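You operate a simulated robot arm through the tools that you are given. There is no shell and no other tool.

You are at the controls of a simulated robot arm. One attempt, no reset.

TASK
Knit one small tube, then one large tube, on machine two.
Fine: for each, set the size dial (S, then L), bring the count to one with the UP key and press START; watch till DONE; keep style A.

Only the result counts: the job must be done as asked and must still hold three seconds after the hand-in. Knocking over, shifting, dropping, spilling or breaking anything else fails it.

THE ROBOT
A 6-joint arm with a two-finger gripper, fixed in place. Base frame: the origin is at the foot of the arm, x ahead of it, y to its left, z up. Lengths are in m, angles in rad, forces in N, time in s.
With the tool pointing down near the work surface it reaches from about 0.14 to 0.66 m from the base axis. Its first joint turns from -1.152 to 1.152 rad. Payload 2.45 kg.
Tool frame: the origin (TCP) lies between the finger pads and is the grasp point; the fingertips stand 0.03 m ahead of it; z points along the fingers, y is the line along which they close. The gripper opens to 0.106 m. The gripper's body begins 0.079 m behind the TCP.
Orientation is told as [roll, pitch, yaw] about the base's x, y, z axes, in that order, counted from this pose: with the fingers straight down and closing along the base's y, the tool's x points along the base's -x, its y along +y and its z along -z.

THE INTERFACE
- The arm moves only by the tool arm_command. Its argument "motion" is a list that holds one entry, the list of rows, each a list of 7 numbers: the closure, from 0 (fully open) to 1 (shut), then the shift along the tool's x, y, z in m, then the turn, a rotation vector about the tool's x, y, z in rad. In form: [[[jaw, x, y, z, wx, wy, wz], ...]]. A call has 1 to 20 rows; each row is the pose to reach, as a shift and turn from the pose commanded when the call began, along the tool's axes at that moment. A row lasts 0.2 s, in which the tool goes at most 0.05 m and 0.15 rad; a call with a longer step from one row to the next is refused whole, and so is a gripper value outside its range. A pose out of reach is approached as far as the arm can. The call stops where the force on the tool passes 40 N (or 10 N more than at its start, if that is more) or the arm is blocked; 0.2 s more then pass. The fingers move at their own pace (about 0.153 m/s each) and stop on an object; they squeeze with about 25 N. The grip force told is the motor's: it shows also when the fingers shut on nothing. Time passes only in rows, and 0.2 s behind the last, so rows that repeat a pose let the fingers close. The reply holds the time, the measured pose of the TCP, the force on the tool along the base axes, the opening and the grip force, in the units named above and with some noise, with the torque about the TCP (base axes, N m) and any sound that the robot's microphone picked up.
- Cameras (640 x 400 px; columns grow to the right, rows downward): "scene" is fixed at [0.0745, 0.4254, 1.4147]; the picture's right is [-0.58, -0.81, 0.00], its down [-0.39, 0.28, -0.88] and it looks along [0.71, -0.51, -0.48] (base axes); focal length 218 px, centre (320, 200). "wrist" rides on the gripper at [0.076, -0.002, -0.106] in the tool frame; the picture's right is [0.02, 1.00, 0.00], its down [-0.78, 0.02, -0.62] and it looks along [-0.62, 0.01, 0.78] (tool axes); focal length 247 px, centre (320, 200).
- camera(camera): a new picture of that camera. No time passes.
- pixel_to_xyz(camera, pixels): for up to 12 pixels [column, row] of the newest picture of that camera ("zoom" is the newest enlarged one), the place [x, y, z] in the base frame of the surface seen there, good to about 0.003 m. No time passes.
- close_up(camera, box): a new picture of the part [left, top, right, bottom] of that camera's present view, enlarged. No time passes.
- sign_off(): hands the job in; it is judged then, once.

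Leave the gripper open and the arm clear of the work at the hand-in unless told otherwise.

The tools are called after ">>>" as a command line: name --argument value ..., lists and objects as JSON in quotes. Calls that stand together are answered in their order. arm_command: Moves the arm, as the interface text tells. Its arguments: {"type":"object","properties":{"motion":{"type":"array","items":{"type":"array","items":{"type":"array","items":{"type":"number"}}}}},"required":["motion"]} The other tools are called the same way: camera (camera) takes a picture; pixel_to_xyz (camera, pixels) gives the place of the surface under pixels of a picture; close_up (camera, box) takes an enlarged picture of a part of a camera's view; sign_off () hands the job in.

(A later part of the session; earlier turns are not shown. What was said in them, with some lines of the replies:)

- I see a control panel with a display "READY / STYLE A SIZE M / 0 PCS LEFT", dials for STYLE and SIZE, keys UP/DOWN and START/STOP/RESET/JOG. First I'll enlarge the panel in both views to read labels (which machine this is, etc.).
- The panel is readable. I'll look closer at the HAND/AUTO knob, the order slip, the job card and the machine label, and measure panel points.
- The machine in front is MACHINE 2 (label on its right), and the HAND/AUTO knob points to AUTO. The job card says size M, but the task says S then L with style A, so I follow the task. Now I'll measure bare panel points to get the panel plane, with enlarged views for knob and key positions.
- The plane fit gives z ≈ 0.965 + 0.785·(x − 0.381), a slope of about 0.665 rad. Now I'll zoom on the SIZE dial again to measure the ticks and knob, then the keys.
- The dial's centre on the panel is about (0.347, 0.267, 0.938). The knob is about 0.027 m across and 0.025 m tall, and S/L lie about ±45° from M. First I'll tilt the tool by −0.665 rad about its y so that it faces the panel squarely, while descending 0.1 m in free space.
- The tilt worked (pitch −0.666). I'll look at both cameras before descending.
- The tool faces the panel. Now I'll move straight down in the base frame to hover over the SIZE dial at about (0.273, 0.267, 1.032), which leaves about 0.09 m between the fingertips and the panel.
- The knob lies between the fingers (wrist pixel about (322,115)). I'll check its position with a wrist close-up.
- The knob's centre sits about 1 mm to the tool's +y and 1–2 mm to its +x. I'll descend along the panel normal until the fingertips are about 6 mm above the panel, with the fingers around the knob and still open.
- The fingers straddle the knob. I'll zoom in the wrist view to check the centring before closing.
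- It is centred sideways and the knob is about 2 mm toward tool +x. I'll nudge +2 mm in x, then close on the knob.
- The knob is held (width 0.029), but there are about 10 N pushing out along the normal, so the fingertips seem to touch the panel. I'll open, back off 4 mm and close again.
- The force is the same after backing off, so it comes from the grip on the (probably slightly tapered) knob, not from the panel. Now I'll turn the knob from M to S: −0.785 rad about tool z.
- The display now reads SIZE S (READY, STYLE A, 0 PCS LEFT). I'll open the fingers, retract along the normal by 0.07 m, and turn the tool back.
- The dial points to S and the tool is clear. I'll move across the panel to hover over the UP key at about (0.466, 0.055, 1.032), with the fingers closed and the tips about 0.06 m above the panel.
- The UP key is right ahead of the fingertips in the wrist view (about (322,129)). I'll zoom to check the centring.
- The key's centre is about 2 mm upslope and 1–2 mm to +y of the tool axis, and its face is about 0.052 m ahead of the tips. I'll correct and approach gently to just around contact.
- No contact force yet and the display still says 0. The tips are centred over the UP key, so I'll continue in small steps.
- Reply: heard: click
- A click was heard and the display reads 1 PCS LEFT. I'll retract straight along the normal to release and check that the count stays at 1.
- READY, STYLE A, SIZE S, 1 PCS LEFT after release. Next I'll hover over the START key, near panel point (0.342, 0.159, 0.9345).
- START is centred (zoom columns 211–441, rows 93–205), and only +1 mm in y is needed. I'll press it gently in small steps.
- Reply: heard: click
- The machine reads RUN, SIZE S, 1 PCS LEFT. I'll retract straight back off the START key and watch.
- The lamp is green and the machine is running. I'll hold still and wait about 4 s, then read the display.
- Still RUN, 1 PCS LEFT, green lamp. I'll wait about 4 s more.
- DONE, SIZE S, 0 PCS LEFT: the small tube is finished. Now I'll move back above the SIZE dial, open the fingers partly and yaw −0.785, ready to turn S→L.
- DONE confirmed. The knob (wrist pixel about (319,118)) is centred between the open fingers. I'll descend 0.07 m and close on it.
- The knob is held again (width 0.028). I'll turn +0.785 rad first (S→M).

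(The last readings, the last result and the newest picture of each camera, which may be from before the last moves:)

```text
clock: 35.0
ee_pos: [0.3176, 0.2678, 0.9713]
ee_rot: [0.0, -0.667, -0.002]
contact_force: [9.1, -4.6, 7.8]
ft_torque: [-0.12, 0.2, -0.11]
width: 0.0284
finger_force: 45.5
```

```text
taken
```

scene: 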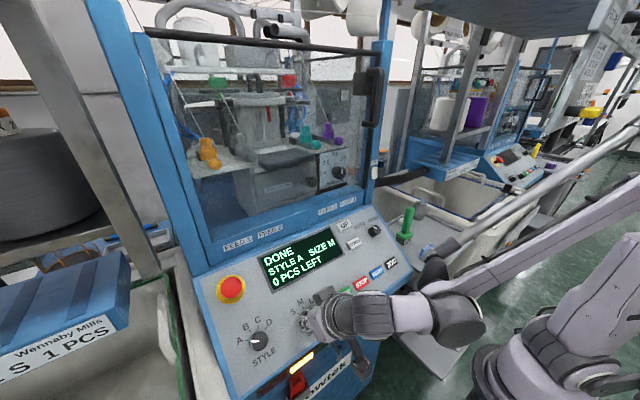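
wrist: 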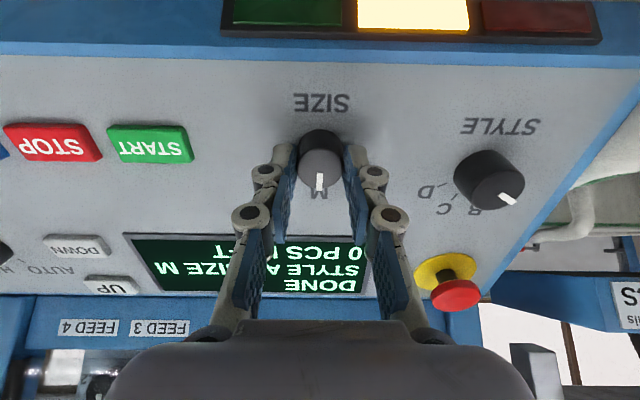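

The display shows SIZE M midway. I'll continue the turn another +0.785 rad to L.

>>> arm_command --motion '[[[1, 0, 0, 0, 0, 0, 0.1], [1, 0, 0, 0, 0, 0, 0.2], [1, 0, 0, 0, 0, 0, 0.3], [1, 0, 0, 0, 0, 0, 0.4], [1, 0, 0, 0, 0, 0, 0.5], [1, 0, 0, 0, 0, 0, 0.6], [1, 0, 0, 0, 0, 0, 0.7], [1, 0, 0, 0, 0, 0, 0.785], [1, 0, 0, 0, 0, 0, 0.785]]]'

>>> camera --camera "scene"

>>> camera --camera "wrist"

```text
clock: 37.0
ee_pos: [0.3188, 0.2682, 0.971]
ee_rot: [0.505, -0.453, -0.904]
contact_force: [6.7, -9.9, 5.6]
ft_torque: [-0.26, -0.12, 0.16]
width: 0.0281
finger_force: 45.4
```

```text
taken
```

scene: 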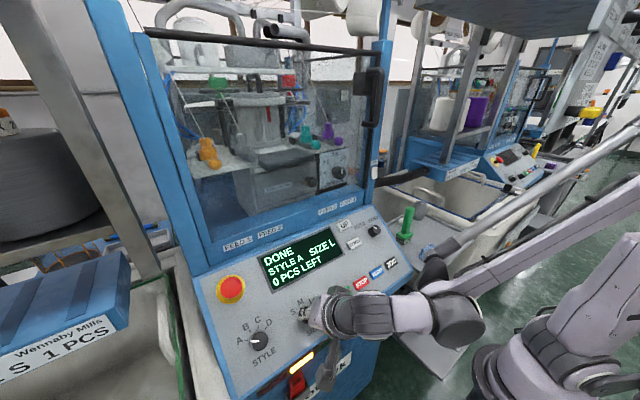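

```text
taken
```

wrist: 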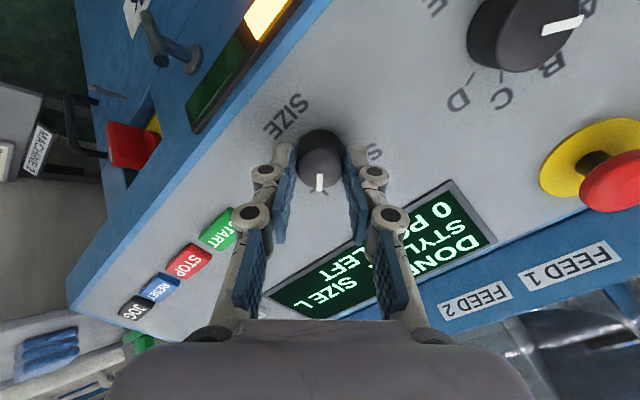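

The display shows SIZE L, STYLE A. I'll release, retract along the normal, and turn the tool back with the fingers closed.

>>> arm_command --motion '[[[0.3, 0, 0, 0, 0, 0, 0], [0.3, 0, 0, 0, 0, 0, 0], [0.3, 0, 0, -0.02, 0, 0, 0], [0.3, 0, 0, -0.045, 0, 0, 0], [0.3, 0, 0, -0.07, 0, 0, 0], [1, 0, 0, -0.07, 0, 0, -0.131], [1, 0, 0, -0.07, 0, 0, -0.262], [1, 0, 0, -0.07, 0, 0, -0.393], [1, 0, 0, -0.07, 0, 0, -0.524], [1, 0, 0, -0.07, 0, 0, -0.655], [1, 0, 0, -0.07, 0, 0, -0.785], [1, 0, 0, -0.07, 0, 0, -0.785]]]'

>>> close_up --camera "scene" --box '[200, 210, 392, 330]'

>>> camera --camera "wrist"

```text
clock: 39.6
ee_pos: [0.2745, 0.2687, 1.0257]
ee_rot: [-0.002, -0.666, 0.001]
contact_force: [-0.1, -0.2, 0.0]
ft_torque: [-0.04, 0.0, 0.01]
width: 0.0
finger_force: 25.0
```

```text
3.33 times, centred on (296, 270) of scene
```

zoom: 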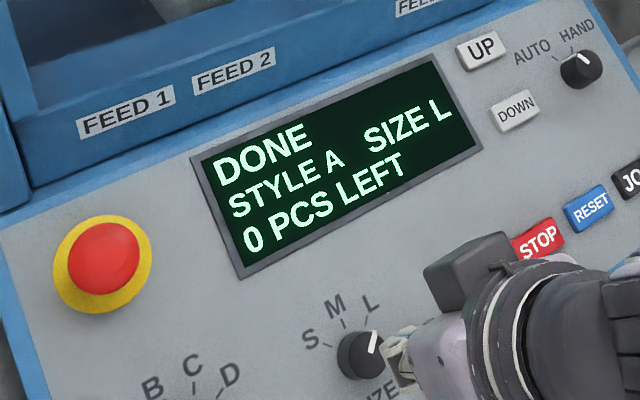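

```text
taken
```

wrist: 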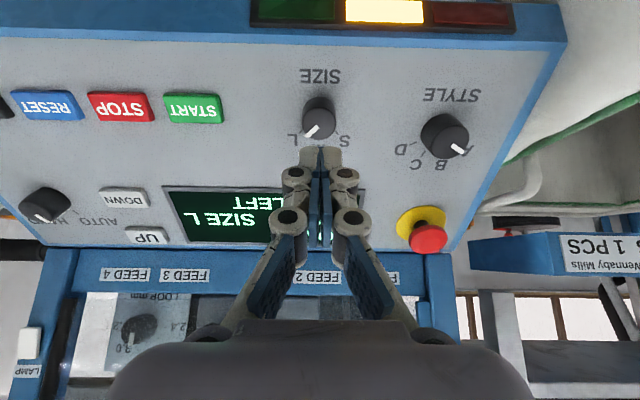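

SIZE L is set, DONE shown, 0 PCS LEFT. I'll move back to hover over the UP key.

>>> arm_command --motion '[[[1, -0.0223, -0.0304, 0.0035, 0, 0, 0], [1, -0.0447, -0.0608, 0.007, 0, 0, 0], [1, -0.067, -0.0912, 0.0105, 0, 0, 0], [1, -0.0893, -0.1215, 0.014, 0, 0, 0], [1, -0.1116, -0.1519, 0.0175, 0, 0, 0], [1, -0.134, -0.1823, 0.021, 0, 0, 0], [1, -0.1563, -0.2127, 0.0245, 0, 0, 0], [1, -0.1563, -0.2127, 0.0245, 0, 0, 0]]]'

>>> close_up --camera "wrist" --box '[240, 90, 400, 190]'

```text
clock: 41.4
ee_pos: [0.414, 0.0549, 1.1025]
ee_rot: [0.002, -0.664, 0.001]
contact_force: [-0.5, 0.3, -0.5]
ft_torque: [0.0, 0.01, -0.01]
width: 0.0
finger_force: 24.5
```

```text
4.00 times, centred on (320, 140) of wrist
```

zoom: 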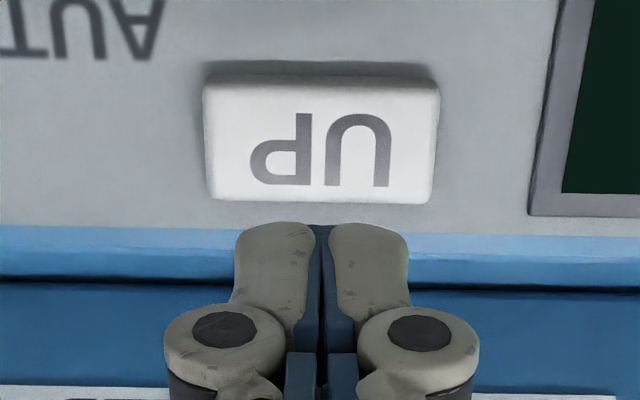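

It is well aligned with UP (key face centred at about (320,126)). I'll press gently: approach then small steps.

>>> arm_command --motion '[[[1, 0, 0, 0.015, 0, 0, 0], [1, 0, 0, 0.03, 0, 0, 0], [1, 0, 0, 0.042, 0, 0, 0], [1, 0, 0, 0.048, 0, 0, 0], [1, 0, 0, 0.051, 0, 0, 0], [1, 0, 0, 0.0525, 0, 0, 0], [1, 0, 0, 0.054, 0, 0, 0], [1, 0, 0, 0.054, 0, 0, 0]]]'

>>> close_up --camera "scene" --box '[240, 200, 400, 300]'

```text
clock: 43.2
ee_pos: [0.4471, 0.0549, 1.06]
ee_rot: [-0.001, -0.665, -0.004]
contact_force: [0.0, -0.2, 1.8]
ft_torque: [0.02, 0.02, 0.0]
width: 0.006
finger_force: 28.4
```

```text
4.00 times, centred on (320, 250) of scene
```

zoom: 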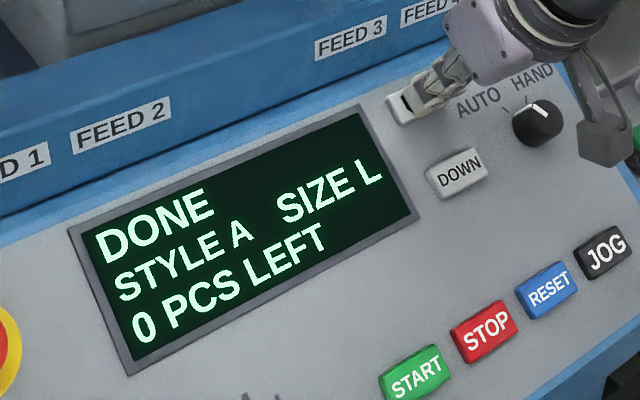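

There is light contact but no click, and the count is still 0. I'll press a bit further in 0.5 mm steps.

>>> arm_command --motion '[[[1, 0, 0, 0.0005, 0, 0, 0], [1, 0, 0, 0.001, 0, 0, 0], [1, 0, 0, 0.0015, 0, 0, 0], [1, 0, 0, 0.0015, 0, 0, 0]]]'

>>> close_up --camera "scene" --box '[240, 200, 400, 300]'

```text
clock: 44.2
ee_pos: [0.4467, 0.0556, 1.0588]
ee_rot: [0.001, -0.664, 0.0]
contact_force: [-1.0, -1.0, 2.2]
ft_torque: [-0.04, -0.02, -0.04]
width: 0.006
finger_force: 28.5
heard: click
```

```text
4.00 times, centred on (320, 250) of scene
```

zoom: 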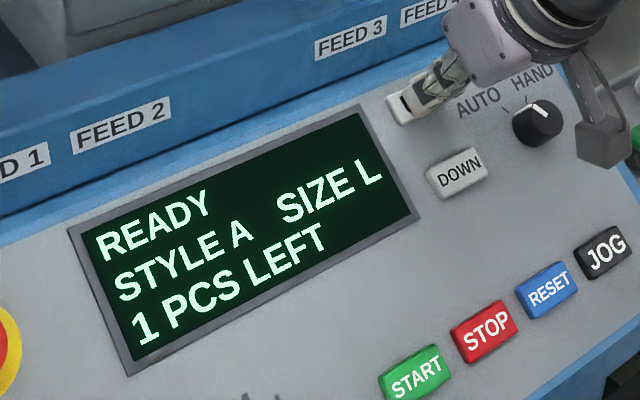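

A click was heard: READY, STYLE A, SIZE L, 1 PCS LEFT. I'll retract from UP straight along the normal and then check the count.

>>> arm_command --motion '[[[1, 0, 0, -0.01, 0, 0, 0], [1, 0, 0, -0.03, 0, 0, 0], [1, 0, 0, -0.06, 0, 0, 0], [1, 0, 0, -0.06, 0, 0, 0]]]'

>>> close_up --camera "scene" --box '[240, 200, 400, 300]'

```text
clock: 45.2
ee_pos: [0.4095, 0.0552, 1.1058]
ee_rot: [0.001, -0.664, -0.002]
contact_force: [-0.4, 1.0, 0.3]
ft_torque: [0.01, 0.0, 0.01]
width: 0.0
finger_force: 28.1
```

```text
4.00 times, centred on (320, 250) of scene
```

zoom: 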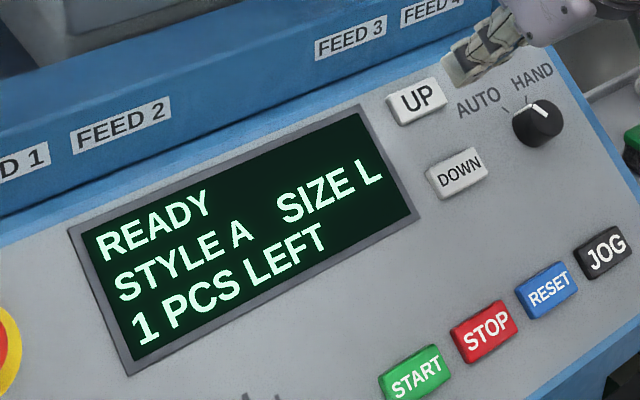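

The count stays at 1 with SIZE L and STYLE A. I'll move over to the START key.

>>> arm_command --motion '[[[1, 0.0317, 0.0209, 0.0006, 0, 0, 0], [1, 0.0634, 0.0418, 0.0012, 0, 0, 0], [1, 0.0951, 0.0627, 0.0018, 0, 0, 0], [1, 0.1268, 0.0836, 0.0024, 0, 0, 0], [1, 0.1585, 0.1045, 0.0031, 0, 0, 0], [1, 0.1585, 0.1045, 0.0031, 0, 0, 0]]]'

>>> close_up --camera "wrist" --box '[240, 90, 400, 190]'

```text
clock: 46.6
ee_pos: [0.2862, 0.1592, 1.0063]
ee_rot: [0.002, -0.665, -0.002]
contact_force: [-0.5, 0.3, 0.5]
ft_torque: [-0.04, 0.01, -0.02]
width: 0.0001
finger_force: 28.2
```

```text
4.00 times, centred on (320, 140) of wrist
```

zoom: 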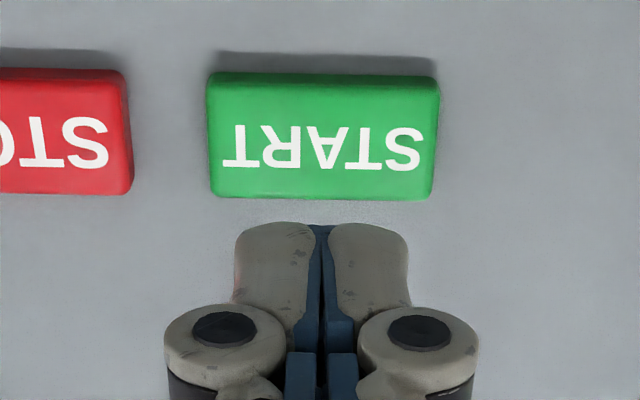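

START is aligned. I'll press it in gentle steps.

>>> arm_command --motion '[[[1, 0.001, 0, 0.015, 0, 0, 0], [1, 0.001, 0, 0.03, 0, 0, 0], [1, 0.001, 0, 0.042, 0, 0, 0], [1, 0.001, 0, 0.05, 0, 0, 0], [1, 0.001, 0, 0.053, 0, 0, 0], [1, 0.001, 0, 0.055, 0, 0, 0], [1, 0.001, 0, 0.0565, 0, 0, 0], [1, 0.001, 0, 0.0575, 0, 0, 0], [1, 0.001, 0, 0.0575, 0, 0, 0]]]'

>>> close_up --camera "scene" --box '[240, 200, 400, 300]'

```text
clock: 48.6
ee_pos: [0.3223, 0.1595, 0.9597]
ee_rot: [0.0, -0.665, -0.002]
contact_force: [-2.3, 0.3, 0.6]
ft_torque: [0.0, 0.02, -0.02]
width: 0.0062
finger_force: 28.6
heard: click
```

```text
4.00 times, centred on (320, 250) of scene
```

zoom: 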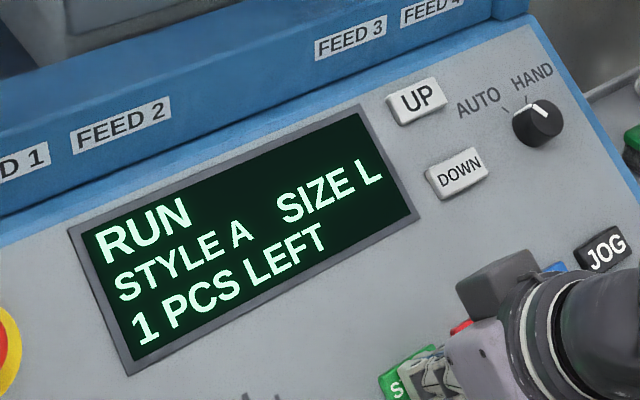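

The machine reads RUN, SIZE L, 1 PCS LEFT. I'll retract well clear along the normal, open the gripper and keep watching.

>>> arm_command --motion '[[[1, 0, 0, -0.01, 0, 0, 0], [1, 0, 0, -0.03, 0, 0, 0], [1, 0, 0, -0.06, 0, 0, 0], [1, 0, 0, -0.1, 0, 0, 0], [0, 0, 0, -0.14, 0, 0, 0], [0, 0, 0, -0.14, 0, 0, 0], [0, 0, 0, -0.14, 0, 0, 0], [0, 0, 0, -0.14, 0, 0, 0], [0, 0, 0, -0.14, 0, 0, 0], [0, 0, 0, -0.14, 0, 0, 0], [0, 0, 0, -0.14, 0, 0, 0], [0, 0, 0, -0.14, 0, 0, 0], [0, 0, 0, -0.14, 0, 0, 0], [0, 0, 0, -0.14, 0, 0, 0], [0, 0, 0, -0.14, 0, 0, 0]]]'

>>> camera --camera "scene"

```text
clock: 51.8
ee_pos: [0.2356, 0.1605, 1.0699]
ee_rot: [-0.001, -0.665, 0.0]
contact_force: [0.0, -0.4, -0.1]
ft_torque: [0.02, -0.02, -0.01]
width: 0.1062
finger_force: 0.0
```

```text
taken
```

scene: 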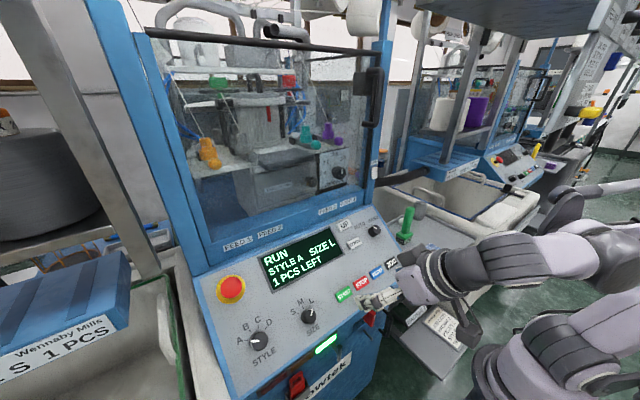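

Running, lamp green. I'll hold still and wait about 4 s.

>>> arm_command --motion '[[[0, 0, 0, 0, 0, 0, 0], [0, 0, 0, 0, 0, 0, 0], [0, 0, 0, 0, 0, 0, 0], [0, 0, 0, 0, 0, 0, 0], [0, 0, 0, 0, 0, 0, 0], [0, 0, 0, 0, 0, 0, 0], [0, 0, 0, 0, 0, 0, 0], [0, 0, 0, 0, 0, 0, 0], [0, 0, 0, 0, 0, 0, 0], [0, 0, 0, 0, 0, 0, 0], [0, 0, 0, 0, 0, 0, 0], [0, 0, 0, 0, 0, 0, 0], [0, 0, 0, 0, 0, 0, 0], [0, 0, 0, 0, 0, 0, 0], [0, 0, 0, 0, 0, 0, 0], [0, 0, 0, 0, 0, 0, 0], [0, 0, 0, 0, 0, 0, 0], [0, 0, 0, 0, 0, 0, 0], [0, 0, 0, 0, 0, 0, 0], [0, 0, 0, 0, 0, 0, 0]]]'

>>> camera --camera "scene"

```text
clock: 56.0
ee_pos: [0.2358, 0.1605, 1.0696]
ee_rot: [0.001, -0.665, -0.001]
contact_force: [0.5, -0.6, 0.4]
ft_torque: [0.01, -0.02, 0.04]
width: 0.1061
finger_force: 0.2
```

```text
taken
```

scene: 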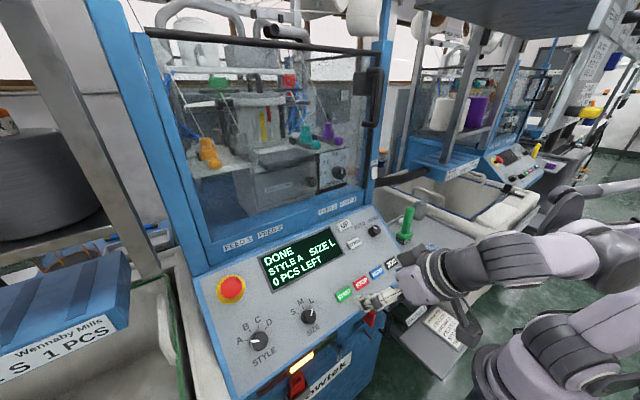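

The display appears to read DONE, SIZE L, 0 PCS LEFT. I'll verify with close-ups of the display and the dials, and check that nothing else changed.

>>> close_up --camera "scene" --box '[200, 200, 420, 360]'

>>> camera --camera "wrist"

```text
2.50 times, centred on (310, 280) of scene
```

zoom: 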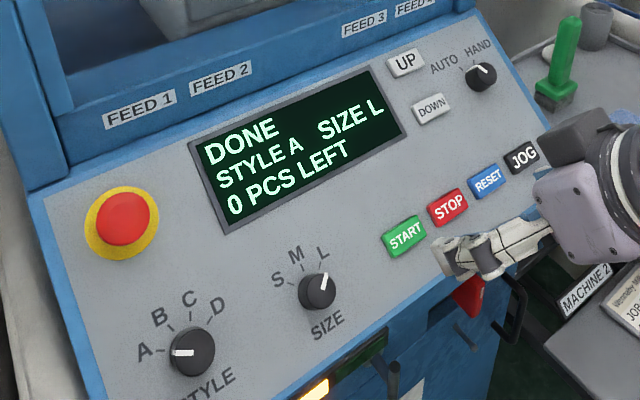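

```text
taken
```

wrist: 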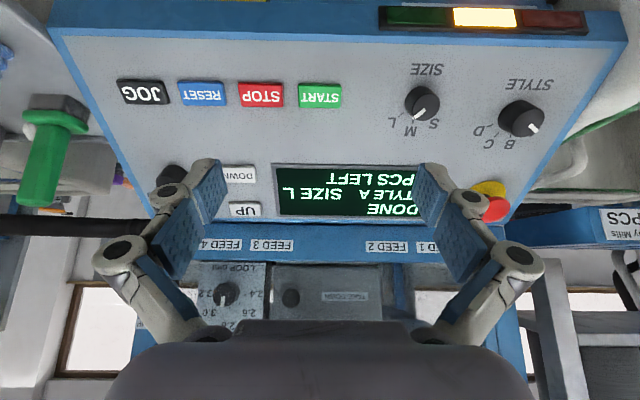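

The display reads DONE, STYLE A, SIZE L, 0 PCS LEFT, so both tubes have been knitted. The STYLE dial is still at A, the gripper is open and the arm is clear of the panel. I'm handing the job in.

>>> sign_off

```text
The job is handed in.
```

Machine two has knitted one small tube and then one large tube, and I've handed the job in. I don't have the judge's result.

- **Small tube:** I set the dial to S, brought the count to 1 with one press of UP and pressed START. I watched until the display read DONE, SIZE S, 0 PCS LEFT.
- **Large tube:** I set the dial to L and did the same. The display read DONE, SIZE L, 0 PCS LEFT.

Style stayed at A throughout. The job card beside the machine says size M, one piece; I followed your instructions instead of the card.

I touched only the SIZE dial, UP and START. At hand-in the gripper was open and the arm was clear of the panel.
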